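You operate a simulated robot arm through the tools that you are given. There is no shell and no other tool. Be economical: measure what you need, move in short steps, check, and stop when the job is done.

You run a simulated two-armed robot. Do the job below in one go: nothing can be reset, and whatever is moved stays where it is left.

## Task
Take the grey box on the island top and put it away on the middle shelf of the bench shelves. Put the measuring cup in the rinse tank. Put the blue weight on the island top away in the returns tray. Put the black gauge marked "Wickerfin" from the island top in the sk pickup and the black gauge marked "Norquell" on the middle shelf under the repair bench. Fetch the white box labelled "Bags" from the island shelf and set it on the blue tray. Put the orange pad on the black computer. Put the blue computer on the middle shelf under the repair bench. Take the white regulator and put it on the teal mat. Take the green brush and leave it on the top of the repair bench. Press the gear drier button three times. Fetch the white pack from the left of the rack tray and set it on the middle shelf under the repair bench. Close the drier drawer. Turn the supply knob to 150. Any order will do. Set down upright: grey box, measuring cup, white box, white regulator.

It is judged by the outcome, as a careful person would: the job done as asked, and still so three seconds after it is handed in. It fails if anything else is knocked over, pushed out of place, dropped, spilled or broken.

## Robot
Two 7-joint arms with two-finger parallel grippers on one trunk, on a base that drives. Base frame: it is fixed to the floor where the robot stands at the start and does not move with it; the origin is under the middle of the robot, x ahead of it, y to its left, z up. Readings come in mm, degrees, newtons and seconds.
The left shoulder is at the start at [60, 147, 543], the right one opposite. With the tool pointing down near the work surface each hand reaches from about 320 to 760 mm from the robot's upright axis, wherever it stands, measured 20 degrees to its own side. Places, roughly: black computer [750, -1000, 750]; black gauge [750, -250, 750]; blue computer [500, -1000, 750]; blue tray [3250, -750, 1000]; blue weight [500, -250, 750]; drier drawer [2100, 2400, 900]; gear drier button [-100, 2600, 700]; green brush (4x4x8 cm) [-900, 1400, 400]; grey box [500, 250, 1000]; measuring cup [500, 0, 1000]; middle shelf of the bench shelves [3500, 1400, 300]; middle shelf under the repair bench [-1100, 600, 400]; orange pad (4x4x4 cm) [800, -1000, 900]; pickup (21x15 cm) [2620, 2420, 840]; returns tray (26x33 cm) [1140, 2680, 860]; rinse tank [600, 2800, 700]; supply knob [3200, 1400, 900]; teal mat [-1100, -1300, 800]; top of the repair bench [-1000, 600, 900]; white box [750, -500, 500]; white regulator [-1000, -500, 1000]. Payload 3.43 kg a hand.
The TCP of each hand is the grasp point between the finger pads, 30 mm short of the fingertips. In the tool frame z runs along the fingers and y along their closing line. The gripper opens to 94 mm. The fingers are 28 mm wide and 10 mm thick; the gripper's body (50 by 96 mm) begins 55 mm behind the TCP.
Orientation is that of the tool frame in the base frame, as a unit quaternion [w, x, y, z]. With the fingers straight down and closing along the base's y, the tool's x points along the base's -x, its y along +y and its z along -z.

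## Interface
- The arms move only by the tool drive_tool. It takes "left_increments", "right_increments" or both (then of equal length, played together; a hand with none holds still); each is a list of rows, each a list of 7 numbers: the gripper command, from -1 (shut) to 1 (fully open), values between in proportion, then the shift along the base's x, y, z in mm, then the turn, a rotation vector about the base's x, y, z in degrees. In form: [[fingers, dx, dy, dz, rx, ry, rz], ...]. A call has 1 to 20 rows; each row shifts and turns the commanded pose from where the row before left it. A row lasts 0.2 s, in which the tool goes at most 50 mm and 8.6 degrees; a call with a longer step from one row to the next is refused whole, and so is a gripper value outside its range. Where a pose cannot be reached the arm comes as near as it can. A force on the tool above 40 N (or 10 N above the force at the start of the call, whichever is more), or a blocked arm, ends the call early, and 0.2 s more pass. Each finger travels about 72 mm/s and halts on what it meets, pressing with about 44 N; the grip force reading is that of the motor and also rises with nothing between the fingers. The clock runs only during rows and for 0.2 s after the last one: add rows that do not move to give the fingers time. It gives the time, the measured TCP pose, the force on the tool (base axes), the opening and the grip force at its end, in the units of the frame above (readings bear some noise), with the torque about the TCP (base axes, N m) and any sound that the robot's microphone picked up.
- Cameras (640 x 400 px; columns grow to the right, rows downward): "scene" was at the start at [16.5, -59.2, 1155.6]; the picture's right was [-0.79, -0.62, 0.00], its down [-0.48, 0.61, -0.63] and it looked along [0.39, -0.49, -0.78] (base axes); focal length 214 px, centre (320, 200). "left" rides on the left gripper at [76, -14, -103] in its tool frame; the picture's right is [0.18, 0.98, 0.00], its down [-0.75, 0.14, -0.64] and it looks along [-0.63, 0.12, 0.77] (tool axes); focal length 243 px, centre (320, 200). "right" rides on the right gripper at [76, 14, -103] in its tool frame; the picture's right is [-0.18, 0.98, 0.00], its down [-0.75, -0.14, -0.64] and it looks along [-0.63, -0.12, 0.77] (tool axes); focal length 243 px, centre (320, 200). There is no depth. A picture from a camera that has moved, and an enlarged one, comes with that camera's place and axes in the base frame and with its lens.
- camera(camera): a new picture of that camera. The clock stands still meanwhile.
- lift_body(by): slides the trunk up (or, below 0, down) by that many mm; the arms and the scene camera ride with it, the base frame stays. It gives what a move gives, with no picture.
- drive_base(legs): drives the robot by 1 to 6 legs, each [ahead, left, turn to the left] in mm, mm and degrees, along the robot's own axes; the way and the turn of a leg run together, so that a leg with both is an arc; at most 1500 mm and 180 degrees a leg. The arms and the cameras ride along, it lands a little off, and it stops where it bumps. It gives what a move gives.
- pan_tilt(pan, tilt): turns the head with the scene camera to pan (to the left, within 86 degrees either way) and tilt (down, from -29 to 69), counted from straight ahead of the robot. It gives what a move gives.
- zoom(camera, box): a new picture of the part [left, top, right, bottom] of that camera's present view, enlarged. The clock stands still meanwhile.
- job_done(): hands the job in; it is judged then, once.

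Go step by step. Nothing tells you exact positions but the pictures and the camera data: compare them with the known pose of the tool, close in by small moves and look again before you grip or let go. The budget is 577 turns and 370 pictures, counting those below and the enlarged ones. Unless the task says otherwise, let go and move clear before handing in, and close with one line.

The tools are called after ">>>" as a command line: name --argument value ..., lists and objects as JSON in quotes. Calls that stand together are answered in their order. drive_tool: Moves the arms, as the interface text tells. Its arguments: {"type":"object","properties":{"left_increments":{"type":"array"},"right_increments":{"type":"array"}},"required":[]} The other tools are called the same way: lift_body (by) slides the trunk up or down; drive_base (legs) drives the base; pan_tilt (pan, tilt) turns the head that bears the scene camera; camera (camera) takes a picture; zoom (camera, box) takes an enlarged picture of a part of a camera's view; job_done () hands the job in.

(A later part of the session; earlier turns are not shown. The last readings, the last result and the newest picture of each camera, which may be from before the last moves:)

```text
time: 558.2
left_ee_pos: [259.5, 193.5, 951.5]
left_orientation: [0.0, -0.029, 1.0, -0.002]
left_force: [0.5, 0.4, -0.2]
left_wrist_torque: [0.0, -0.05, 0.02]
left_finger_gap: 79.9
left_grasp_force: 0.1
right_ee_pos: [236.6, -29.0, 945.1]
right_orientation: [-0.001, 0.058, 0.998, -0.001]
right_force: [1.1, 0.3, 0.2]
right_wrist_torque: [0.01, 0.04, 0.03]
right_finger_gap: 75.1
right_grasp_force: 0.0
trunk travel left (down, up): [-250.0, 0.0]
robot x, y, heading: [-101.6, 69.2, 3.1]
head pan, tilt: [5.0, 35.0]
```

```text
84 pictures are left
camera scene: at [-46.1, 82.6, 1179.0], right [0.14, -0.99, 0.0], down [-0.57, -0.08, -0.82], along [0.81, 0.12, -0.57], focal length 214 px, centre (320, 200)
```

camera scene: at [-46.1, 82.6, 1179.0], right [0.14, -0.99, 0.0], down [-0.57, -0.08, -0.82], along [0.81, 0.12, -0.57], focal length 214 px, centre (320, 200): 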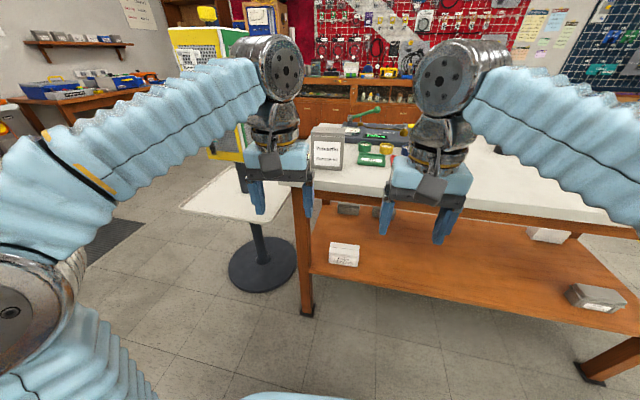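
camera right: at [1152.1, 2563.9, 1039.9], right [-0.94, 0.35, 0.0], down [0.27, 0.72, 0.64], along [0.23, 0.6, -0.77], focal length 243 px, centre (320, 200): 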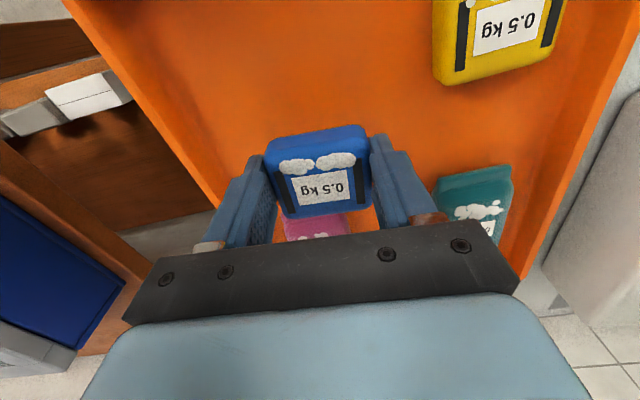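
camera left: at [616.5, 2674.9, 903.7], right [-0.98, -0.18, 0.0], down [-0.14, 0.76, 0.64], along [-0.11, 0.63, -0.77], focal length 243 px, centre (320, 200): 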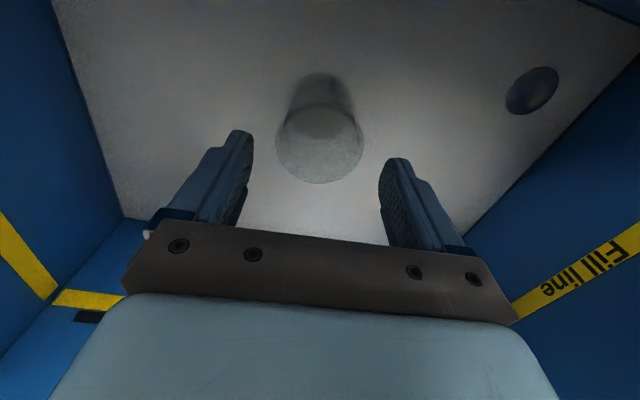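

>>> drive_tool --left_increments '[[1, 0, 0, 0, 0, 0, 8.2], [1, 0, 0, 0, 0, 0, 8.2], [1, 0, 0, 0, 0, 0, 8.2], [1, 0, 0, 0, 0, 0, 8.2], [1, 0, 0, 0, 0, 0, 8.2], [1, 0, 0, 0, 0, 0, 8.2], [1, 0, 0, 0, 0, 0, 8.2], [1, 0, 0, 0, 0, 0, 8.2], [1, 0, 0, 0, 0, 0, 8.2], [1, 0, 0, 0, 0, 0, 8.2], [1, 0, 0, 0, 0, 0, 4]]' --right_increments '[[0.5, 0, -30, 0, 0, 0, 0], [0.5, 0, -30, 0, 0, 0, 0], [0.5, 0, -30, 0, 0, 0, 0], [0.5, 0, -30, 0, 0, 0, 0], [0.5, 0, -30, 0, 0, 0, 0], [0.5, 0, 0, 0, 0, 0, 5], [0.5, 0, 0, 0, 0, 0, 0], [0.5, 0, 0, 0, 0, 0, 0], [0.5, 0, 0, 0, 0, 0, 0], [0.5, 0, 0, 0, 0, 0, 0], [0.5, 0, 0, 0, 0, 0, 0]]'

>>> drive_base --legs '[[0, -95, -3], [265, 0, 0]]'

>>> camera --camera "left"

>>> camera --camera "scene"

```text
time: 560.6
left_ee_pos: [260.1, 193.3, 950.7]
left_orientation: [0.0, -0.703, 0.711, -0.001]
left_force: [0.4, -0.7, -0.1]
left_wrist_torque: [-0.02, 0.01, -0.02]
left_finger_gap: 94.2
left_grasp_force: 0.0
right_ee_pos: [234.3, -178.2, 946.0]
right_orientation: [-0.001, 0.015, 1.0, 0.0]
right_force: [0.5, -0.3, -0.1]
right_wrist_torque: [0.04, 0.01, -0.01]
right_finger_gap: 70.4
right_grasp_force: 0.3
trunk travel left (down, up): [-250.0, 0.0]
robot x, y, heading: [-102.5, 71.9, 3.6]
head pan, tilt: [5.0, 35.0]
```

```text
time: 563.2
left_ee_pos: [536.1, 78.6, 950.2]
left_orientation: [0.0, -0.683, 0.731, -0.001]
left_force: [0.4, 0.7, 0.5]
left_wrist_torque: [0.0, 0.02, -0.01]
left_finger_gap: 93.9
left_grasp_force: 0.0
right_ee_pos: [492.5, -290.6, 946.3]
right_orientation: [-0.001, 0.042, 0.999, -0.001]
right_force: [-0.5, 0.8, 0.0]
right_wrist_torque: [0.0, -0.03, -0.02]
right_finger_gap: 70.5
right_grasp_force: 0.0
trunk travel left (down, up): [-250.0, 0.0]
robot x, y, heading: [165.8, -25.5, 0.0]
head pan, tilt: [5.0, 35.0]
```

```text
83 pictures are left
camera left: at [545.3, 2.8, 1053.3], right [-0.99, -0.12, 0.0], down [-0.09, 0.76, 0.64], along [-0.07, 0.64, -0.77], focal length 243 px, centre (320, 200)
```

left: 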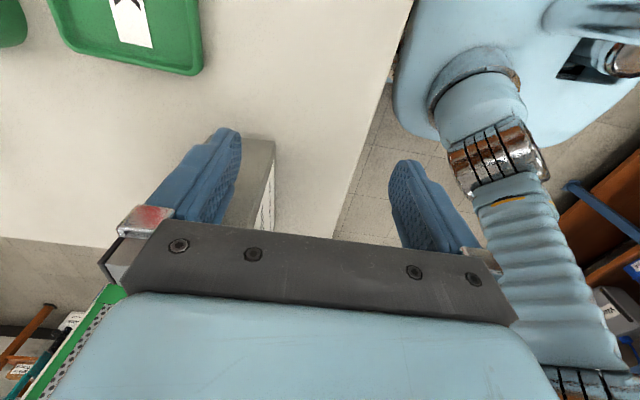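

```text
82 pictures are left
camera scene: at [225.1, -15.2, 1179.0], right [0.09, -1.0, 0.0], down [-0.57, -0.05, -0.82], along [0.82, 0.07, -0.57], focal length 214 px, centre (320, 200)
```

scene: 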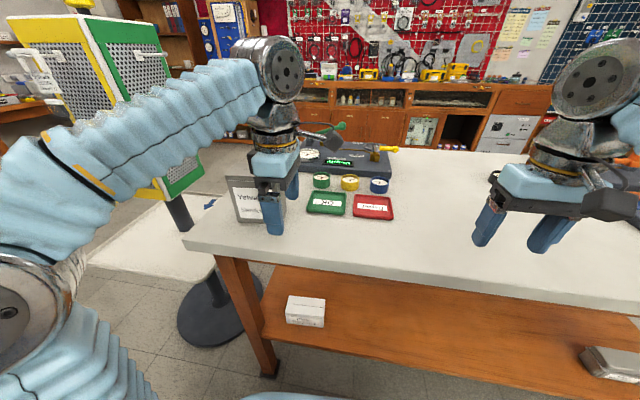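

>>> drive_tool --left_increments '[[1, 0, -35, 0, 0, 0, 4], [1, 40, 0, 0, 0, 0, 0], [1, 40, 0, 0, 0, 0, 0], [1, 0, 0, 0, 0, 0, 0]]'

>>> camera --camera "left"

>>> zoom --camera "scene" --box '[190, 120, 400, 260]'

```text
time: 564.2
left_ee_pos: [616.4, 41.8, 949.6]
left_orientation: [-0.002, 0.708, -0.706, 0.001]
left_force: [0.5, -0.6, 0.4]
left_wrist_torque: [0.01, 0.01, 0.01]
left_finger_gap: 94.1
left_grasp_force: 0.0
right_ee_pos: [492.8, -290.5, 946.1]
right_orientation: [-0.001, 0.042, 0.999, -0.001]
right_force: [-1.4, 0.3, -0.5]
right_wrist_torque: [0.0, 0.04, -0.02]
right_finger_gap: 70.6
right_grasp_force: 0.1
trunk travel left (down, up): [-250.0, 0.0]
robot x, y, heading: [167.6, -26.8, 0.4]
head pan, tilt: [5.0, 35.0]
```

```text
81 pictures are left
camera left: at [631.4, -32.2, 1053.2], right [-0.98, -0.19, 0.0], down [-0.14, 0.75, 0.64], along [-0.12, 0.63, -0.77], focal length 243 px, centre (320, 200)
```

left: 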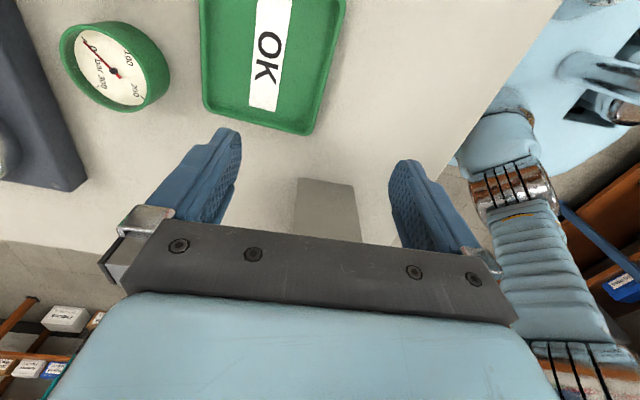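

```text
2.86 times, centred on (295, 190) of scene
camera zoom: at [225.5, -15.2, 1178.9], right [0.09, -1.0, 0.0], down [-0.57, -0.05, -0.82], along [0.82, 0.07, -0.57], focal length 613 px, centre (391, 229)
```

zoom: 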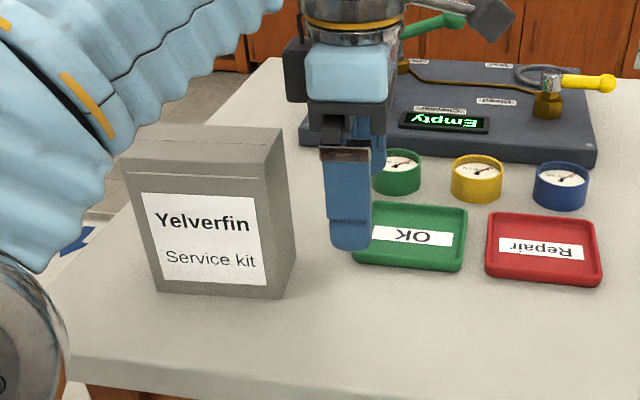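

Box is 54 mm deep, its south end at (600,103). I line up and slide the fingers along its sides.

>>> drive_tool --left_increments '[[1, -18, 0, -3, 0, 0, 4], [1, -1, 27, 0, 0, 0, 0], [1, -2, 27, 0, 0, 0, 0], [1, -2, 27, 0, 0, 0, 0], [1, -2, 27, 0, 0, 0, 0], [1, 0, 0, 0, 0, 0, 0]]'

>>> camera --camera "left"

>>> zoom --camera "scene" --box '[190, 120, 400, 260]'

```text
time: 565.6
left_ee_pos: [591.0, 152.5, 947.9]
left_orientation: [-0.002, 0.732, -0.681, 0.001]
left_force: [-0.8, 0.4, 0.1]
left_wrist_torque: [-0.01, 0.0, 0.01]
left_finger_gap: 93.8
left_grasp_force: 0.0
right_ee_pos: [491.7, -289.9, 945.2]
right_orientation: [-0.002, 0.043, 0.999, -0.001]
right_force: [0.1, 0.7, 0.2]
right_wrist_torque: [-0.03, 0.05, -0.01]
right_finger_gap: 70.7
right_grasp_force: 0.0
trunk travel left (down, up): [-250.0, 0.0]
robot x, y, heading: [169.8, -27.2, -0.1]
head pan, tilt: [5.0, 35.0]
```

```text
79 pictures are left
camera left: at [610.7, 78.1, 1050.4], right [-0.97, -0.25, 0.0], down [-0.2, 0.74, 0.64], along [-0.16, 0.62, -0.77], focal length 243 px, centre (320, 200)
```

left: 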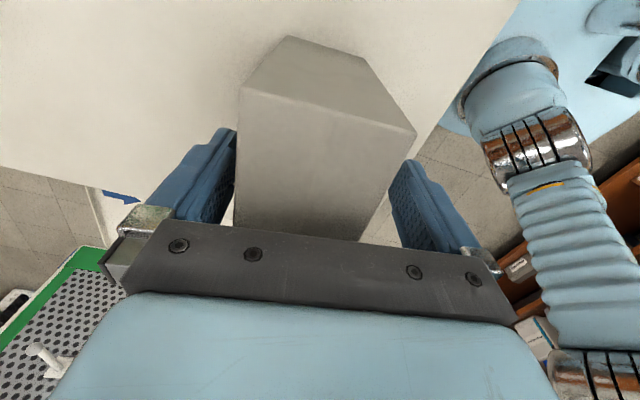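

```text
2.86 times, centred on (295, 190) of scene
camera zoom: at [225.3, -15.0, 1179.0], right [0.09, -1.0, 0.0], down [-0.57, -0.05, -0.82], along [0.82, 0.07, -0.57], focal length 613 px, centre (391, 229)
```

zoom: 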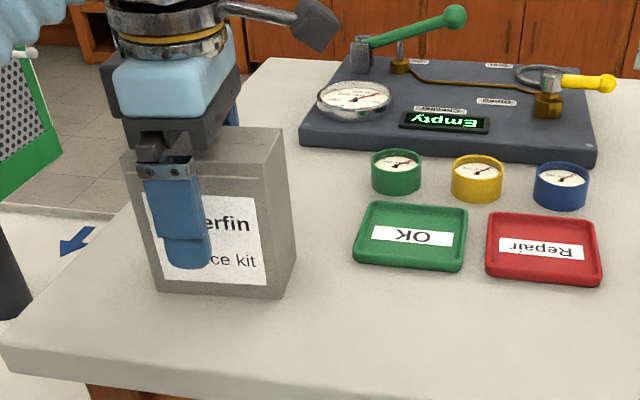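

>>> drive_tool --left_increments '[[1, 8, 2, -5, 0, 0, -4], [0.7, 0, 0, 0, 0, 0, 0], [0.4, 0, 0, 0, 0, 0, 0], [0.1, 0, 0, 0, 0, 0, 0], [-0.5, 0, 0, 0, 0, 0, 0], [-1, 0, 0, 0, 0, 0, 0], [-1, 0, 0, 0, 0, 0, 0], [-1, 0, 0, 10, 0, 0, 0], [-1, 0, 0, 15, 0, 0, 0], [-1, 0, 0, 0, 0, 0, 0]]'

>>> camera --camera "left"

```text
time: 567.9
left_ee_pos: [598.2, 153.6, 968.4]
left_orientation: [-0.001, 0.708, -0.707, 0.002]
left_force: [0.4, 0.2, -1.4]
left_wrist_torque: [0.01, -0.02, 0.0]
left_finger_gap: 59.0
left_grasp_force: 44.5
right_ee_pos: [491.9, -289.5, 944.7]
right_orientation: [-0.001, 0.042, 0.999, -0.001]
right_force: [-1.0, 0.2, 0.6]
right_wrist_torque: [0.01, 0.01, -0.02]
right_finger_gap: 70.2
right_grasp_force: 0.3
trunk travel left (down, up): [-250.0, 0.0]
robot x, y, heading: [166.5, -22.5, 0.1]
head pan, tilt: [5.0, 35.0]
```

```text
77 pictures are left
camera left: at [613.0, 78.0, 1070.3], right [-0.98, -0.19, 0.0], down [-0.14, 0.75, 0.64], along [-0.12, 0.63, -0.77], focal length 243 px, centre (320, 200)
```

left: 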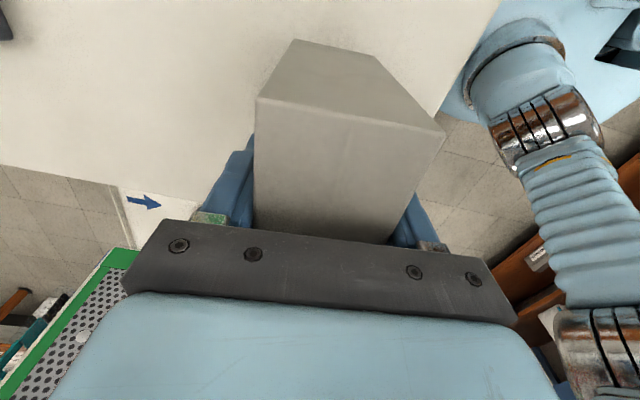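

Box held. I rotate it 90° in place and set it down again.

>>> drive_tool --left_increments '[[-1, 0, 0, 1, 0, 0, -8.2], [-1, 0, 0, 0, 0, 0, -8.2], [-1, 0, 0, 0, 0, 0, -8.2], [-1, 0, 0, 0, 0, 0, -8.2], [-1, 0, 0, 0, 0, 0, -8.2], [-1, 0, 0, 0, 0, 0, -8.2], [-1, 0, 0, 0, 0, 0, -8.2], [-1, 0, 0, 0, 0, 0, -8.2], [-1, 0, 0, 0, 0, 0, -8.2], [-1, 0, 0, 0, 0, 0, -8.2], [-1, 0, 0, 0, 0, 0, -8], [-1, 0, 0, 0, 0, 0, 0]]'

>>> camera --camera "left"

>>> camera --camera "scene"

```text
time: 570.5
left_ee_pos: [598.8, 152.8, 967.9]
left_orientation: [-0.001, 0.001, 1.0, -0.002]
left_force: [0.8, -0.1, -1.9]
left_wrist_torque: [-0.02, 0.03, 0.0]
left_finger_gap: 59.3
left_grasp_force: 43.8
right_ee_pos: [491.8, -291.3, 945.3]
right_orientation: [-0.001, 0.043, 0.999, -0.001]
right_force: [0.4, 0.1, -0.5]
right_wrist_torque: [-0.02, -0.03, 0.01]
right_finger_gap: 70.4
right_grasp_force: 0.0
trunk travel left (down, up): [-250.0, 0.0]
robot x, y, heading: [171.9, -24.7, 0.3]
head pan, tilt: [5.0, 35.0]
```

```text
76 pictures are left
camera left: at [523.4, 140.8, 1071.2], right [-0.18, 0.98, 0.0], down [0.75, 0.14, 0.64], along [0.63, 0.12, -0.77], focal length 243 px, centre (320, 200)
```

left: 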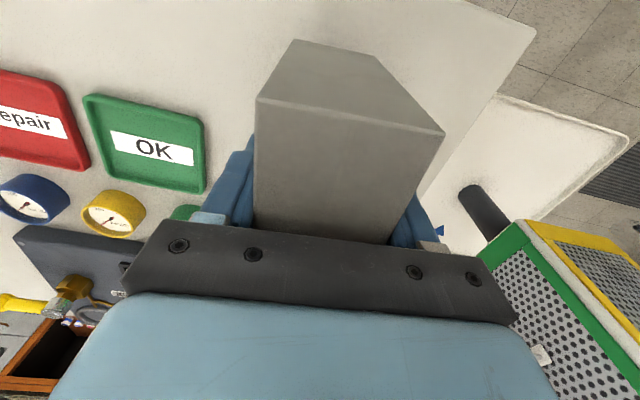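

```text
75 pictures are left
camera scene: at [225.4, -15.1, 1178.9], right [0.09, -1.0, 0.0], down [-0.57, -0.05, -0.82], along [0.82, 0.07, -0.57], focal length 214 px, centre (320, 200)
```

scene: 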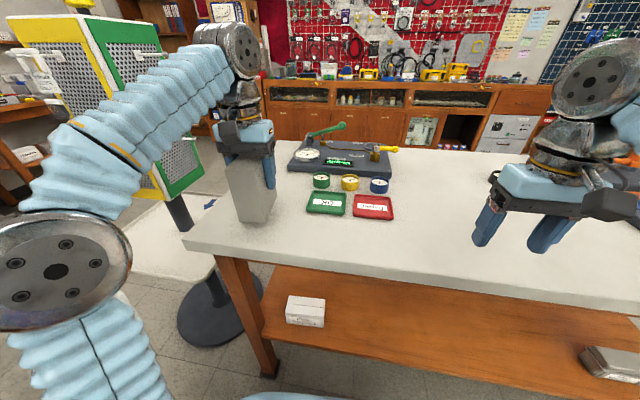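

>>> drive_tool --left_increments '[[-1, 0, 0, -12, 0, 0, 0], [-1, 0, 0, -8, 0, 0, 0], [-1, 0, 0, -3, 0, 0, 0], [-1, 0, 0, -3, 0, 0, 0], [-1, 0, 0, 0, 0, 0, 0]]'

```text
time: 571.6
left_ee_pos: [598.7, 152.3, 942.7]
left_orientation: [0.0, -0.001, 1.0, -0.002]
left_force: [1.1, -0.1, -0.7]
left_wrist_torque: [0.07, 0.05, -0.03]
left_finger_gap: 59.0
left_grasp_force: 43.9
right_ee_pos: [492.2, -290.8, 945.3]
right_orientation: [-0.001, 0.042, 0.999, -0.002]
right_force: [-0.1, -0.2, 0.1]
right_wrist_torque: [-0.03, 0.04, -0.01]
right_finger_gap: 70.4
right_grasp_force: 0.0
trunk travel left (down, up): [-250.0, 0.0]
robot x, y, heading: [165.7, -24.5, -0.0]
head pan, tilt: [5.0, 35.0]
```

>>> drive_tool --left_increments '[[-1, 0, 0, -3, 0, 0, 0], [-1, 0, 0, 0, 0, 0, 0], [0.2, 0, 0, 0, 0, 0, 0], [0.5, 0, 0, 0, 0, 0, 0], [0.6, 0, 0, 0, 0, 0, 0], [0.6, 0, 0, 0, 0, 0, 0]]'

>>> camera --camera "left"

```text
time: 572.3
left_ee_pos: [597.8, 153.0, 941.9]
left_orientation: [0.004, -0.002, 1.0, -0.003]
left_force: [3.1, -0.5, 18.9]
left_wrist_torque: [0.51, 0.82, -0.02]
left_finger_gap: 59.2
left_grasp_force: 43.9
right_ee_pos: [490.5, -290.9, 945.7]
right_orientation: [0.0, 0.043, 0.999, 0.0]
right_force: [0.8, -0.2, 0.5]
right_wrist_torque: [0.02, -0.03, 0.02]
right_finger_gap: 70.5
right_grasp_force: 0.1
trunk travel left (down, up): [-250.0, 0.0]
robot x, y, heading: [168.6, -20.9, -0.0]
head pan, tilt: [5.0, 35.0]
stopped in row 3 (left hand): the force on the tool passed its limit at 41 N (the readings are from after the stop); the commanded pose is now the measured one
```

```text
74 pictures are left
camera left: at [521.6, 140.7, 1044.8], right [-0.19, 0.98, -0.01], down [0.75, 0.15, 0.65], along [0.64, 0.12, -0.76], focal length 243 px, centre (320, 200)
```

left: 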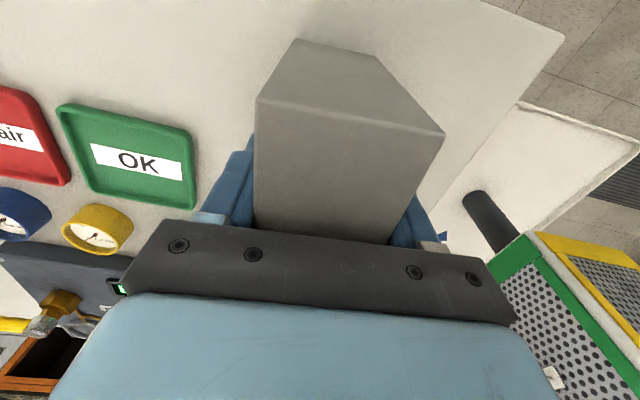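

Touching the table. Release, withdraw toward me, and check the box.

>>> drive_tool --left_increments '[[0.2, 0, 0, 0, 0, 0, 0], [0.6, 0, 0, 0, 0, 0, 0], [0.7, 0, 0, 0, 0, 0, 0], [0.7, 0, 0, 0, 0, 0, 0], [0.7, -30, 0, 0, 0, 0, 0], [0.7, -40, 0, 0, 0, 0, 0], [0.7, -40, 0, 0, 0, 0, 0], [0.7, -30, 0, 0, 0, 0, 0], [0.7, 0, 0, 0, 0, 0, 0]]'

>>> camera --camera "left"

>>> zoom --camera "scene" --box '[160, 120, 370, 270]'

```text
time: 574.3
left_ee_pos: [456.9, 153.1, 940.0]
left_orientation: [0.001, -0.003, 1.0, -0.002]
left_force: [-0.8, 0.0, -0.9]
left_wrist_torque: [-0.01, 0.0, -0.04]
left_finger_gap: 80.1
left_grasp_force: 0.1
right_ee_pos: [492.9, -290.1, 946.3]
right_orientation: [-0.001, 0.042, 0.999, -0.001]
right_force: [0.9, -0.5, -0.1]
right_wrist_torque: [0.0, 0.03, 0.0]
right_finger_gap: 70.5
right_grasp_force: 0.0
trunk travel left (down, up): [-250.0, 0.0]
robot x, y, heading: [169.1, -26.0, -0.0]
head pan, tilt: [5.0, 35.0]
```

```text
73 pictures are left
camera left: at [381.9, 140.2, 1044.0], right [-0.19, 0.98, -0.01], down [0.75, 0.15, 0.64], along [0.63, 0.12, -0.76], focal length 243 px, centre (320, 200)
```

left: 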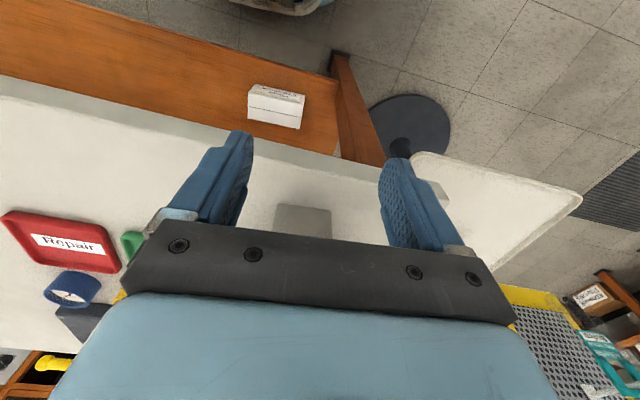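

```text
2.67 times, centred on (265, 195) of scene
camera zoom: at [225.2, -15.1, 1179.0], right [0.09, -1.0, 0.0], down [-0.57, -0.05, -0.82], along [0.82, 0.07, -0.57], focal length 572 px, centre (467, 213)
```

zoom: 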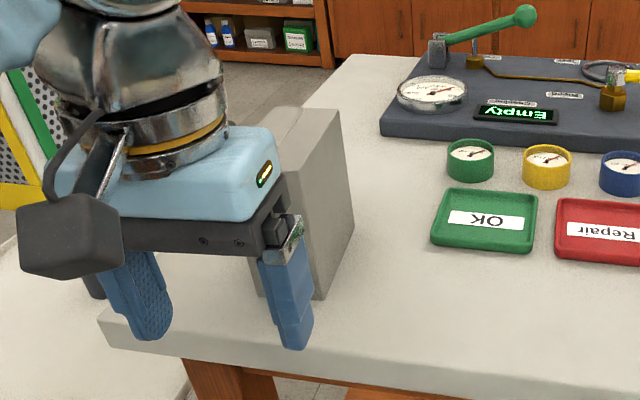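

Box upright and turned. Back off, pitch the left tool horizontal.

>>> drive_base --legs '[[-170, 0, 0]]'

>>> drive_tool --left_increments '[[0.8, 12, 0, -2, 0, -8.2, 0], [0.8, 12, 0, -2, 0, -8.2, 0], [0.8, 12, 0, -2, 0, -8.2, 0], [0.8, 12, 0, -2, 0, -8.2, 0], [0.8, 12, 0, -2, 0, -8.2, 0], [0.8, 12, 0, -2, 0, -8.2, 0], [0.8, 12, 0, -2, 0, -8.2, 0], [0.8, 12, 0, -2, 0, -8.2, 0], [0.8, 12, 0, -2, 0, -8.2, 0], [0.8, 12, 0, -2, 0, -8.2, 0], [0.8, 12, 0, 0, 0, -8, 0], [0.8, 0, 0, 0, 0, 0, 0]]'

>>> camera --camera "left"

>>> camera --camera "scene"

```text
time: 575.8
left_ee_pos: [287.6, 153.1, 941.8]
left_orientation: [0.001, -0.003, 1.0, -0.003]
left_force: [-0.8, -0.4, 0.3]
left_wrist_torque: [0.01, 0.03, 0.06]
left_finger_gap: 79.7
left_grasp_force: 0.1
right_ee_pos: [322.4, -290.2, 946.4]
right_orientation: [0.0, 0.041, 0.999, -0.001]
right_force: [0.7, 0.3, -0.2]
right_wrist_torque: [-0.01, 0.02, 0.03]
right_finger_gap: 70.4
right_grasp_force: 0.0
trunk travel left (down, up): [-250.0, 0.0]
robot x, y, heading: [-2.3, -24.5, -0.0]
head pan, tilt: [5.0, 35.0]
```

```text
time: 578.4
left_ee_pos: [419.0, 154.0, 921.8]
left_orientation: [0.708, 0.001, 0.706, -0.003]
left_force: [0.1, 0.4, -0.4]
left_wrist_torque: [-0.02, -0.02, -0.03]
left_finger_gap: 84.8
left_grasp_force: 0.1
right_ee_pos: [322.4, -290.0, 945.7]
right_orientation: [0.0, 0.042, 0.999, -0.001]
right_force: [0.5, -0.6, 0.1]
right_wrist_torque: [0.01, 0.03, 0.02]
right_finger_gap: 70.7
right_grasp_force: 0.1
trunk travel left (down, up): [-250.0, 0.0]
robot x, y, heading: [0.2, -25.8, 0.1]
head pan, tilt: [5.0, 35.0]
```

```text
71 pictures are left
camera left: at [318.0, 140.9, 844.8], right [0.01, 0.98, -0.19], down [-0.64, 0.15, 0.75], along [0.76, 0.12, 0.63], focal length 243 px, centre (320, 200)
```

left: 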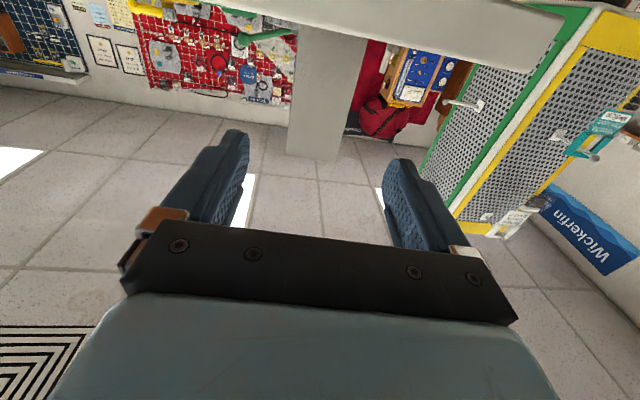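

```text
70 pictures are left
camera scene: at [55.1, -15.6, 1178.9], right [0.09, -1.0, 0.0], down [-0.57, -0.05, -0.82], along [0.82, 0.07, -0.57], focal length 214 px, centre (320, 200)
```

scene: 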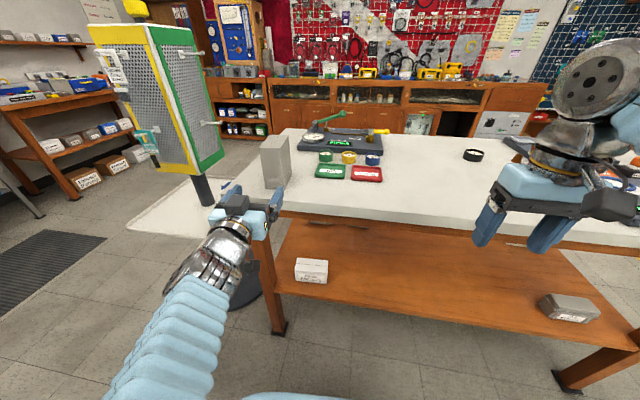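

Aligned with the box's narrow end. Advance, fingers straddling it.

>>> drive_tool --left_increments '[[0.8, 40, 0, 3, 0, 0, 0], [0.8, 40, 0, 0, 0, 0, 0], [0.8, 30, 0, 0, 0, 0, 0], [0.8, 0, 0, 0, 0, 0, 0]]'

>>> camera --camera "left"

>>> zoom --camera "scene" --box '[190, 110, 350, 240]'

```text
time: 579.4
left_ee_pos: [531.0, 151.4, 926.0]
left_orientation: [0.709, 0.0, 0.706, -0.003]
left_force: [-0.2, 0.2, 0.4]
left_wrist_torque: [-0.03, -0.01, 0.0]
left_finger_gap: 84.5
left_grasp_force: 0.1
right_ee_pos: [321.1, -290.8, 945.0]
right_orientation: [-0.001, 0.041, 0.999, 0.0]
right_force: [-0.2, 0.0, -0.2]
right_wrist_torque: [0.03, 0.0, 0.0]
right_finger_gap: 70.8
right_grasp_force: 0.1
trunk travel left (down, up): [-250.0, 0.0]
robot x, y, heading: [-3.8, -23.1, 0.2]
head pan, tilt: [5.0, 35.0]
```

```text
69 pictures are left
camera left: at [428.3, 139.1, 849.0], right [0.01, 0.98, -0.19], down [-0.64, 0.15, 0.75], along [0.76, 0.12, 0.63], focal length 243 px, centre (320, 200)
```

left: 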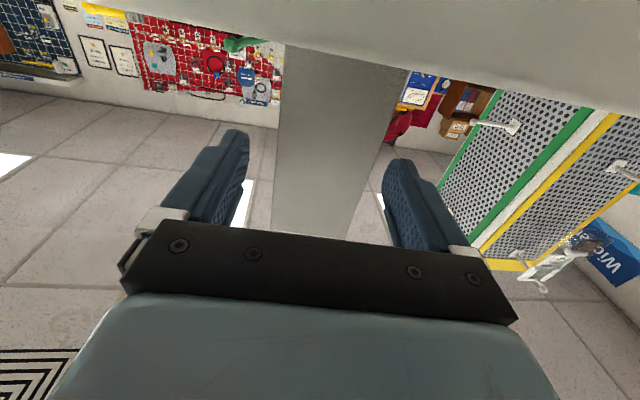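

```text
3.08 times, centred on (270, 175) of scene
camera zoom: at [55.1, -15.4, 1178.9], right [0.09, -1.0, 0.0], down [-0.57, -0.05, -0.82], along [0.82, 0.07, -0.57], focal length 660 px, centre (474, 277)
```

zoom: 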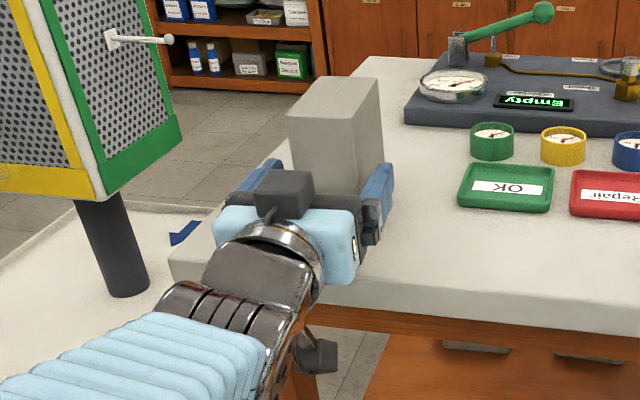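

>>> drive_tool --left_increments '[[0.8, 20, 1, 0, 0, 0, 0], [0.8, 17, 0, 0, 0, 0, 0], [0.8, 0, 0, 0, 0, 0, 0], [0.5, 0, 0, 0, 0, 0, 0], [0.2, 0, 0, 0, 0, 0, 0], [-0.5, 0, 0, 0, 0, 0, 0], [-1, 0, 0, 0, 0, 0, 0], [-1, 0, 0, 0, 0, 0, 0]]'

>>> camera --camera "left"

```text
time: 581.2
left_ee_pos: [567.1, 154.5, 925.3]
left_orientation: [0.709, 0.001, 0.706, -0.004]
left_force: [1.5, 0.5, 0.5]
left_wrist_torque: [0.13, -0.02, -0.02]
left_finger_gap: 58.8
left_grasp_force: 43.7
right_ee_pos: [322.6, -291.2, 945.7]
right_orientation: [-0.001, 0.042, 0.999, -0.001]
right_force: [-0.2, -0.5, -0.3]
right_wrist_torque: [0.01, 0.01, 0.0]
right_finger_gap: 70.2
right_grasp_force: 0.0
trunk travel left (down, up): [-250.0, 0.0]
robot x, y, heading: [-5.7, -24.2, 0.1]
head pan, tilt: [5.0, 35.0]
```

```text
67 pictures are left
camera left: at [465.4, 141.0, 848.9], right [0.01, 0.98, -0.19], down [-0.64, 0.15, 0.75], along [0.76, 0.12, 0.63], focal length 243 px, centre (320, 200)
```

left: 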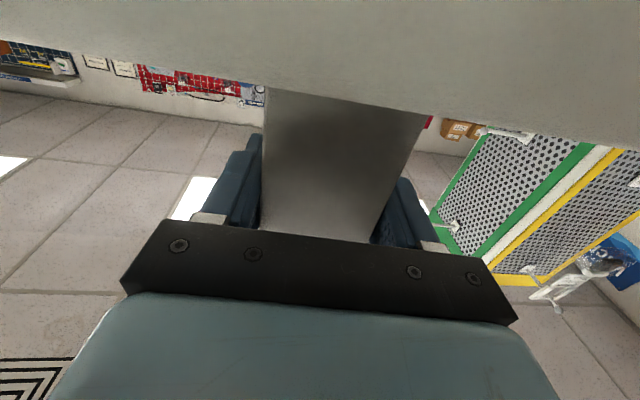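

Gripped. Lift and back away.

>>> drive_tool --left_increments '[[-1, 0, 0, 8, 0, 0, 0], [-1, 0, 0, 15, 0, 0, 0], [-1, 0, 0, 15, 0, 0, 0], [-1, 0, 0, 0, 0, 0, 0]]'

>>> zoom --camera "scene" --box '[190, 110, 350, 240]'

>>> drive_base --legs '[[-220, 0, 0]]'

```text
time: 582.2
left_ee_pos: [567.8, 153.5, 962.6]
left_orientation: [0.709, 0.0, 0.706, -0.004]
left_force: [0.0, -0.1, -2.2]
left_wrist_torque: [-0.01, 0.04, 0.0]
left_finger_gap: 59.1
left_grasp_force: 44.5
right_ee_pos: [322.0, -290.0, 945.5]
right_orientation: [0.0, 0.043, 0.999, -0.001]
right_force: [0.0, 0.4, 0.5]
right_wrist_torque: [-0.03, 0.0, -0.01]
right_finger_gap: 70.2
right_grasp_force: 0.1
trunk travel left (down, up): [-250.0, 0.0]
robot x, y, heading: [-0.3, -21.4, -0.1]
head pan, tilt: [5.0, 35.0]
```

```text
3.08 times, centred on (270, 175) of scene
camera zoom: at [55.1, -15.4, 1178.9], right [0.09, -1.0, 0.0], down [-0.57, -0.05, -0.82], along [0.82, 0.07, -0.57], focal length 660 px, centre (474, 277)
```

zoom: 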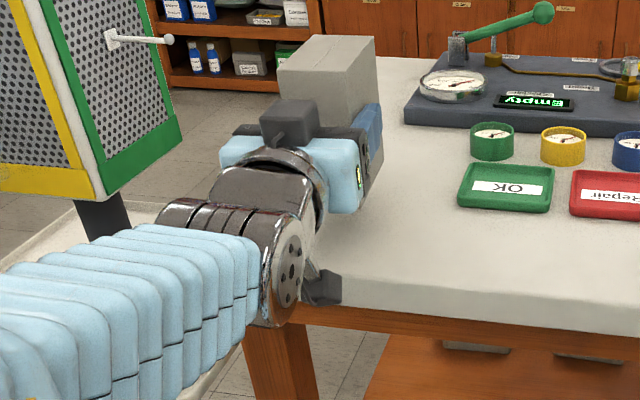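

```text
time: 583.9
left_ee_pos: [346.8, 152.1, 961.2]
left_orientation: [0.708, 0.001, 0.706, -0.004]
left_force: [0.6, -0.8, -2.4]
left_wrist_torque: [0.03, 0.04, -0.01]
left_finger_gap: 59.1
left_grasp_force: 44.7
right_ee_pos: [100.4, -291.4, 945.2]
right_orientation: [-0.001, 0.042, 0.999, -0.001]
right_force: [0.3, 0.0, -0.2]
right_wrist_torque: [-0.01, 0.02, 0.01]
right_finger_gap: 70.6
right_grasp_force: 0.0
trunk travel left (down, up): [-250.0, 0.0]
robot x, y, heading: [-224.5, -26.5, 0.3]
head pan, tilt: [5.0, 35.0]
```

Drive round the north of the pedestal to the bench shelves.

>>> drive_base --legs '[[0, 1480, 0], [1300, 0, 0], [1150, 0, 0], [0, -150, 0]]'

>>> pan_tilt --pan 0 --tilt 35

>>> camera --camera "scene"

```text
time: 603.8
left_ee_pos: [2799.7, 1435.1, 962.1]
left_orientation: [0.708, 0.006, 0.706, -0.01]
left_force: [-0.3, 0.4, -1.3]
left_wrist_torque: [-0.01, 0.07, -0.01]
left_finger_gap: 58.9
left_grasp_force: 44.5
right_ee_pos: [2545.5, 995.8, 945.5]
right_orientation: [-0.002, 0.051, 0.999, -0.001]
right_force: [0.0, -0.4, -1.0]
right_wrist_torque: [-0.03, -0.03, -0.02]
right_finger_gap: 70.5
right_grasp_force: 0.0
trunk travel left (down, up): [-250.0, 0.0]
robot x, y, heading: [2224.8, 1267.8, -0.8]
head pan, tilt: [5.0, 35.0]
```

```text
time: 604.5
left_ee_pos: [2799.5, 1435.5, 961.9]
left_orientation: [0.708, 0.007, 0.706, -0.01]
left_force: [0.8, 0.5, -1.9]
left_wrist_torque: [-0.01, 0.06, 0.0]
left_finger_gap: 59.1
left_grasp_force: 44.2
right_ee_pos: [2545.7, 995.2, 946.6]
right_orientation: [-0.001, 0.051, 0.999, -0.001]
right_force: [0.2, -0.1, 0.2]
right_wrist_torque: [0.0, -0.02, 0.0]
right_finger_gap: 70.3
right_grasp_force: 0.0
trunk travel left (down, up): [-250.0, 0.0]
robot x, y, heading: [2226.4, 1266.5, -0.7]
head pan, tilt: [0.0, 35.0]
```

```text
65 pictures are left
camera scene: at [2283.8, 1267.4, 1178.9], right [-0.01, -1.0, 0.0], down [-0.57, 0.01, -0.82], along [0.82, -0.01, -0.57], focal length 214 px, centre (320, 200)
```

scene: 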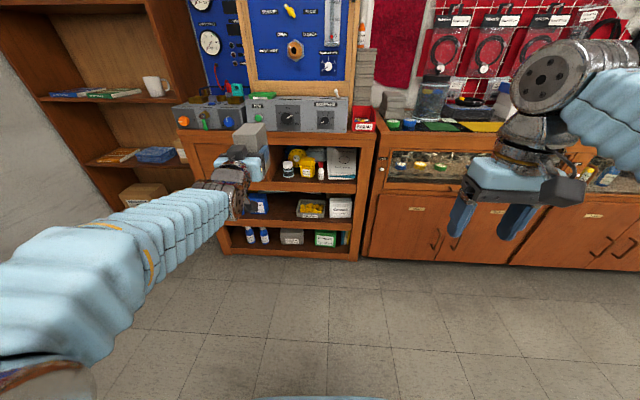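

>>> lift_body --by -250

>>> drive_tool --left_increments '[[-1, 0, 30, 0, 0, 0, 0], [-1, 0, 30, 0, 0, 0, 0], [-1, 0, 30, 0, 0, 0, 0], [-1, 0, 30, 0, 0, 0, 0], [-1, 0, 0, 0, 0, 0, 0]]'

>>> zoom --camera "scene" --box '[180, 120, 390, 270]'

```text
time: 607.1
left_ee_pos: [2799.3, 1436.2, 712.2]
left_orientation: [0.708, 0.007, 0.706, -0.011]
left_force: [0.0, -0.8, -2.5]
left_wrist_torque: [0.0, 0.05, 0.0]
left_finger_gap: 59.0
left_grasp_force: 44.1
right_ee_pos: [2545.2, 995.1, 695.3]
right_orientation: [-0.001, 0.05, 0.999, 0.0]
right_force: [0.1, -1.0, 0.2]
right_wrist_torque: [0.02, 0.01, -0.02]
right_finger_gap: 70.5
right_grasp_force: 0.0
trunk travel left (down, up): [0.0, 250.0]
robot x, y, heading: [2227.3, 1266.3, -0.6]
head pan, tilt: [0.0, 35.0]
```

```text
time: 608.3
left_ee_pos: [2800.3, 1556.2, 711.5]
left_orientation: [0.708, 0.006, 0.706, -0.01]
left_force: [-0.1, 0.1, -2.3]
left_wrist_torque: [-0.02, 0.07, 0.02]
left_finger_gap: 59.0
left_grasp_force: 43.8
right_ee_pos: [2545.0, 995.4, 697.0]
right_orientation: [-0.001, 0.051, 0.999, -0.001]
right_force: [-0.7, 0.7, -0.1]
right_wrist_torque: [-0.03, 0.01, 0.03]
right_finger_gap: 70.4
right_grasp_force: 0.1
trunk travel left (down, up): [0.0, 250.0]
robot x, y, heading: [2224.7, 1264.6, -0.8]
head pan, tilt: [0.0, 35.0]
```

```text
2.67 times, centred on (285, 195) of scene
camera zoom: at [2283.8, 1267.4, 928.9], right [-0.01, -1.0, 0.0], down [-0.57, 0.01, -0.82], along [0.82, -0.01, -0.57], focal length 572 px, centre (413, 213)
```

zoom: 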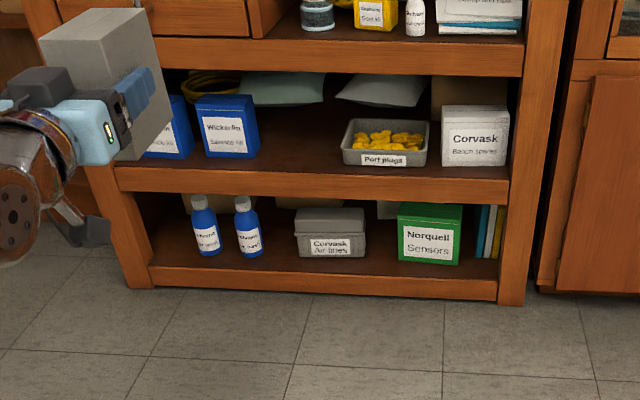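

Middle shelf z≈362, front edge ≈3235; free gap y 1395–1566. I lower the box to entry height, aligned with y=1480.

>>> drive_tool --left_increments '[[-1, 0, -8, -30, 0, 0, -1.5], [-1, 0, -8, -30, 0, 0, -1.5], [-1, 0, -8, -30, 0, 0, 0], [-1, 0, -8, -30, 0, 0, 0], [-1, 0, -8, -30, 0, 0, 0], [-1, 0, -8, -30, 0, 0, 0], [-1, 0, -8, -30, 0, 0, 0], [-1, 0, -8, -30, 0, 0, 0], [-1, 0, -8, -20, 0, 0, 0], [-1, 0, 0, 0, 0, 0, 0]]'

>>> camera --camera "left"

>>> camera --camera "scene"

```text
time: 610.5
left_ee_pos: [2798.4, 1482.2, 452.0]
left_orientation: [0.708, 0.025, 0.705, -0.028]
left_force: [-1.0, 0.2, -2.0]
left_wrist_torque: [-0.02, 0.08, 0.01]
left_finger_gap: 59.0
left_grasp_force: 43.9
right_ee_pos: [2546.2, 995.8, 695.6]
right_orientation: [-0.001, 0.051, 0.999, -0.002]
right_force: [-0.3, 0.8, 0.4]
right_wrist_torque: [-0.01, -0.03, -0.03]
right_finger_gap: 70.2
right_grasp_force: 0.0
trunk travel left (down, up): [0.0, 250.0]
robot x, y, heading: [2226.0, 1269.3, -0.9]
head pan, tilt: [0.0, 35.0]
```

```text
63 pictures are left
camera left: at [2695.9, 1477.1, 375.9], right [0.08, 0.98, -0.19], down [-0.63, 0.19, 0.75], along [0.77, 0.06, 0.63], focal length 243 px, centre (320, 200)
```

left: 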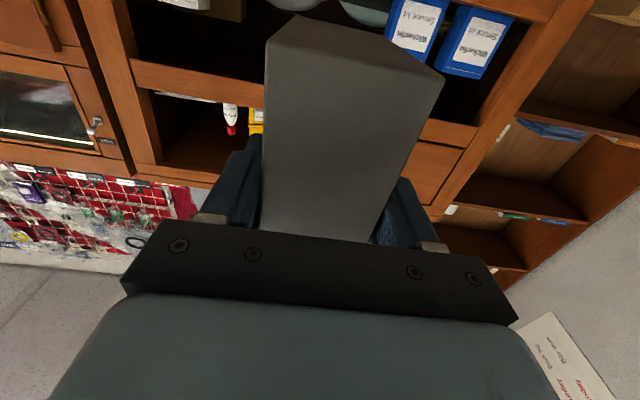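

```text
62 pictures are left
camera scene: at [2283.8, 1267.4, 928.9], right [-0.01, -1.0, 0.0], down [-0.57, 0.01, -0.82], along [0.82, -0.01, -0.57], focal length 214 px, centre (320, 200)
```

scene: 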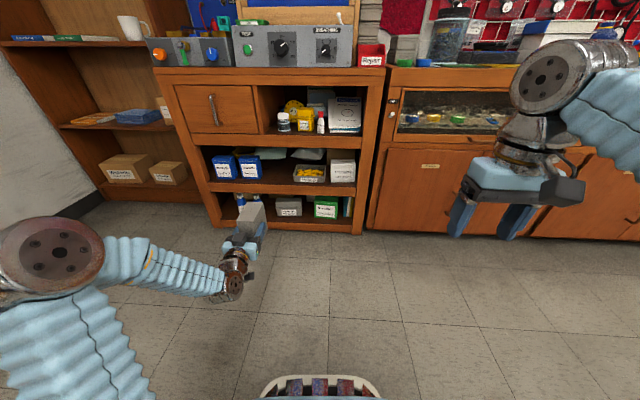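

>>> drive_base --legs '[[290, 0, 0]]'

>>> camera --camera "left"

>>> zoom --camera "scene" --box '[140, 130, 360, 290]'

```text
time: 612.5
left_ee_pos: [3091.4, 1476.6, 452.1]
left_orientation: [0.708, 0.026, 0.705, -0.029]
left_force: [0.4, 0.3, -1.1]
left_wrist_torque: [0.04, 0.03, 0.03]
left_finger_gap: 58.7
left_grasp_force: 44.1
right_ee_pos: [2836.9, 990.1, 696.1]
right_orientation: [0.0, 0.051, 0.999, -0.001]
right_force: [0.1, -0.7, 0.5]
right_wrist_torque: [-0.02, 0.0, -0.01]
right_finger_gap: 70.4
right_grasp_force: 0.0
trunk travel left (down, up): [0.0, 250.0]
robot x, y, heading: [2516.6, 1262.8, -1.2]
head pan, tilt: [0.0, 35.0]
```

```text
61 pictures are left
camera left: at [2988.8, 1471.4, 376.1], right [0.08, 0.98, -0.19], down [-0.63, 0.19, 0.75], along [0.77, 0.06, 0.63], focal length 243 px, centre (320, 200)
```

left: 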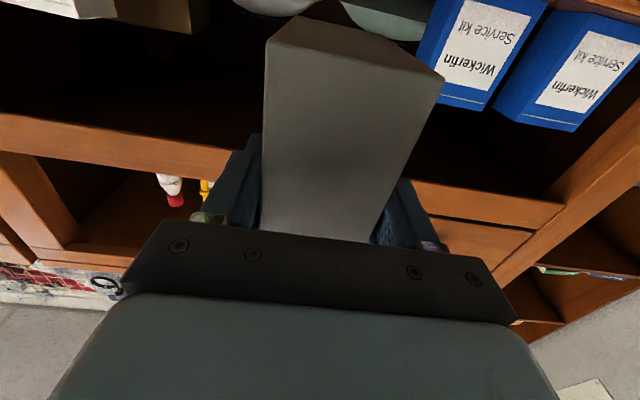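

```text
2.50 times, centred on (250, 210) of scene
camera zoom: at [2576.1, 1262.7, 928.9], right [-0.02, -1.0, 0.0], down [-0.57, 0.01, -0.82], along [0.82, -0.01, -0.57], focal length 536 px, centre (495, 175)
```

zoom: 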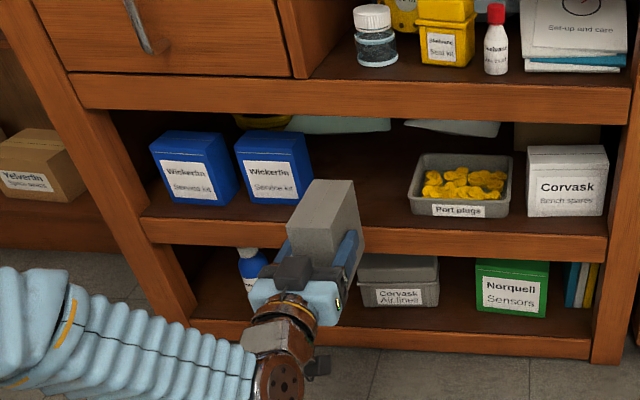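

Gap centre y≈1484. Extend the arm into the shelf.

>>> drive_tool --left_increments '[[-1, 25, 4, 0, 0, 0, 0], [-1, 30, 3, 0, 0, 0, 0], [-1, 30, 0, 0, 0, 0, 0], [-1, 30, 0, 0, 0, 0, 0], [-1, 0, 0, 0, 0, 0, 0]]'

>>> camera --camera "left"

>>> zoom --camera "scene" --box '[140, 130, 360, 290]'

```text
time: 613.7
left_ee_pos: [3208.0, 1482.5, 454.4]
left_orientation: [0.708, 0.026, 0.705, -0.03]
left_force: [-0.5, -0.1, -2.5]
left_wrist_torque: [0.0, 0.08, 0.01]
left_finger_gap: 59.0
left_grasp_force: 43.7
right_ee_pos: [2837.5, 990.2, 695.2]
right_orientation: [0.0, 0.051, 0.999, 0.0]
right_force: [0.7, -1.0, -0.8]
right_wrist_torque: [-0.04, -0.01, 0.0]
right_finger_gap: 70.4
right_grasp_force: 0.1
trunk travel left (down, up): [0.0, 250.0]
robot x, y, heading: [2515.4, 1262.7, -1.2]
head pan, tilt: [0.0, 35.0]
```

```text
59 pictures are left
camera left: at [3104.9, 1478.0, 377.2], right [0.08, 0.98, -0.19], down [-0.63, 0.19, 0.75], along [0.77, 0.06, 0.63], focal length 243 px, centre (320, 200)
```

left: 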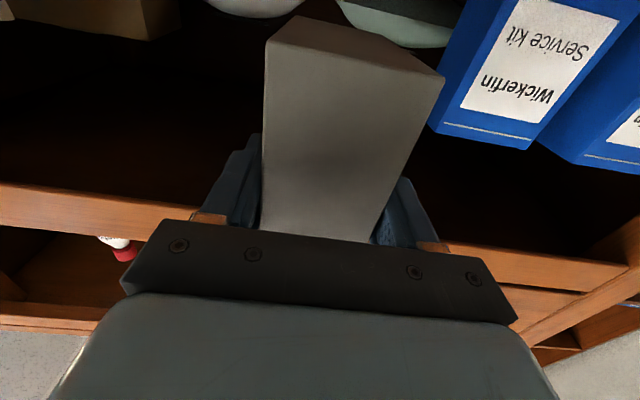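

```text
2.50 times, centred on (250, 210) of scene
camera zoom: at [2576.1, 1262.7, 928.9], right [-0.02, -1.0, 0.0], down [-0.57, 0.01, -0.82], along [0.82, -0.01, -0.57], focal length 536 px, centre (495, 175)
```

zoom: 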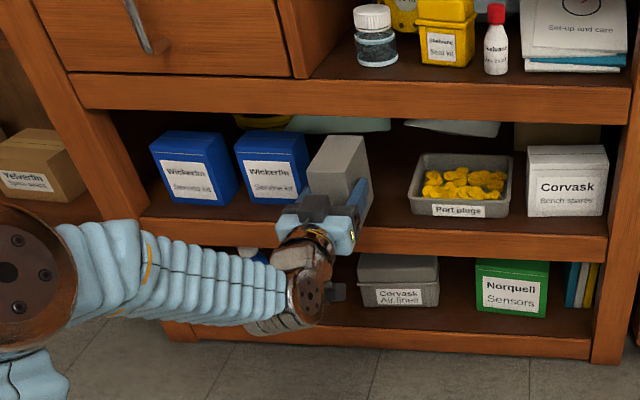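

>>> drive_tool --left_increments '[[-1, 25, -1, 0, 0, 0, 0], [-1, 25, -1, 0, 0, 0, 0], [-1, 22, -1, 0, 0, 0, 0], [-1, 0, 0, 0, 0, 0, 0]]'

>>> zoom --camera "scene" --box '[140, 130, 360, 290]'

>>> camera --camera "left"

```text
time: 614.7
left_ee_pos: [3279.3, 1481.6, 452.3]
left_orientation: [0.708, 0.026, 0.705, -0.03]
left_force: [0.8, 0.4, -1.6]
left_wrist_torque: [0.0, 0.08, 0.01]
left_finger_gap: 59.2
left_grasp_force: 43.8
right_ee_pos: [2837.8, 990.4, 695.0]
right_orientation: [-0.001, 0.051, 0.999, -0.001]
right_force: [-0.4, -0.1, -0.5]
right_wrist_torque: [0.03, 0.0, 0.01]
right_finger_gap: 70.3
right_grasp_force: 0.0
trunk travel left (down, up): [0.0, 250.0]
robot x, y, heading: [2519.4, 1266.0, -1.0]
head pan, tilt: [0.0, 35.0]
```

```text
2.50 times, centred on (250, 210) of scene
camera zoom: at [2576.2, 1262.7, 928.9], right [-0.02, -1.0, 0.0], down [-0.57, 0.01, -0.82], along [0.82, -0.01, -0.57], focal length 536 px, centre (495, 175)
```

zoom: 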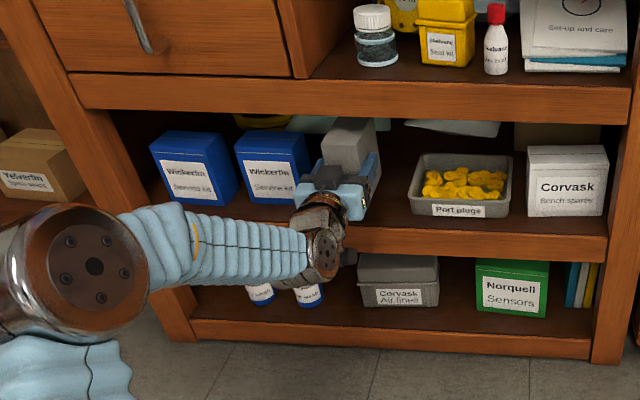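

```text
56 pictures are left
camera left: at [3176.7, 1476.3, 376.3], right [0.08, 0.98, -0.19], down [-0.63, 0.19, 0.75], along [0.77, 0.06, 0.63], focal length 243 px, centre (320, 200)
```

left: 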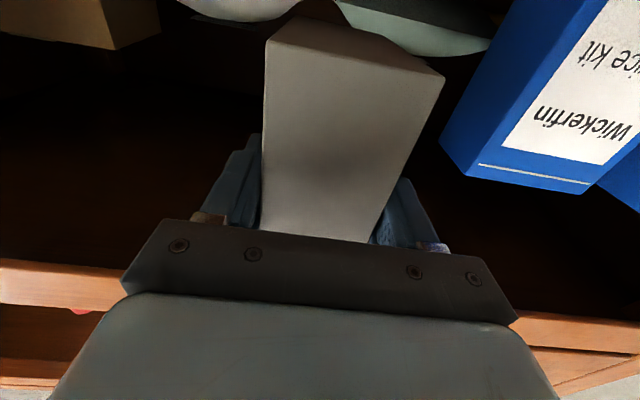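

Box fully over the shelf. Lower to contact.

>>> drive_tool --left_increments '[[-1, 0, 0, -8, 0, 0, 0], [-1, 0, 0, -6, 0, 0, 0], [-1, 0, 0, -4, 0, 0, 0], [-1, 0, 0, 0, 0, 0, 0]]'

>>> drive_tool --left_increments '[[-1, 0, 0, -3, 0, 0, 0], [-1, 0, 0, -3, 0, 0, 0], [-1, 0, 0, 0, 0, 0, 0]]'

```text
time: 615.7
left_ee_pos: [3278.4, 1481.4, 434.0]
left_orientation: [0.707, 0.027, 0.706, -0.03]
left_force: [-0.1, -0.8, -2.4]
left_wrist_torque: [-0.01, 0.05, -0.02]
left_finger_gap: 59.1
left_grasp_force: 44.5
right_ee_pos: [2837.0, 990.7, 695.7]
right_orientation: [-0.001, 0.052, 0.999, -0.001]
right_force: [-0.7, -0.4, 0.1]
right_wrist_torque: [0.01, 0.01, 0.04]
right_finger_gap: 70.8
right_grasp_force: 0.1
trunk travel left (down, up): [0.0, 250.0]
robot x, y, heading: [2517.0, 1262.3, -0.9]
head pan, tilt: [0.0, 35.0]
```

```text
time: 616.5
left_ee_pos: [3279.0, 1480.9, 428.5]
left_orientation: [0.708, 0.026, 0.705, -0.029]
left_force: [0.9, 0.5, -1.6]
left_wrist_torque: [0.01, 0.05, 0.01]
left_finger_gap: 59.1
left_grasp_force: 44.0
right_ee_pos: [2837.3, 990.7, 695.1]
right_orientation: [-0.002, 0.051, 0.999, -0.001]
right_force: [-0.5, 0.0, 0.1]
right_wrist_torque: [0.03, -0.02, 0.04]
right_finger_gap: 70.7
right_grasp_force: 0.1
trunk travel left (down, up): [0.0, 250.0]
robot x, y, heading: [2519.5, 1264.3, -1.2]
head pan, tilt: [0.0, 35.0]
```

>>> drive_tool --left_increments '[[-1, 0, 0, -3, 0, 0, 0], [-1, 0, 0, -3, 0, 0, 0], [-1, 0, 0, 0, 0, 0, 0]]'

>>> zoom --camera "scene" --box '[200, 150, 340, 260]'

```text
time: 617.3
left_ee_pos: [3277.9, 1480.1, 421.8]
left_orientation: [0.708, 0.026, 0.705, -0.03]
left_force: [-1.6, -0.3, -1.8]
left_wrist_torque: [-0.01, 0.07, 0.01]
left_finger_gap: 59.1
left_grasp_force: 43.7
right_ee_pos: [2838.4, 989.3, 695.4]
right_orientation: [0.0, 0.052, 0.999, -0.002]
right_force: [0.1, 0.3, 0.1]
right_wrist_torque: [0.03, 0.02, -0.02]
right_finger_gap: 70.3
right_grasp_force: 0.1
trunk travel left (down, up): [0.0, 250.0]
robot x, y, heading: [2518.0, 1263.8, -1.0]
head pan, tilt: [0.0, 35.0]
```

```text
3.64 times, centred on (270, 205) of scene
camera zoom: at [2576.2, 1262.7, 928.9], right [-0.02, -1.0, 0.0], down [-0.57, 0.01, -0.82], along [0.82, -0.01, -0.57], focal length 780 px, centre (502, 182)
```

zoom: 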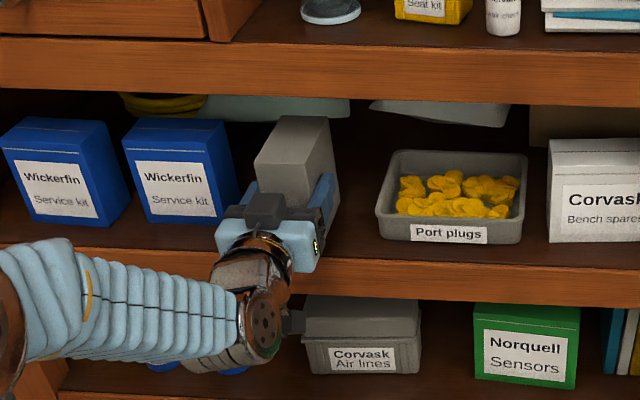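

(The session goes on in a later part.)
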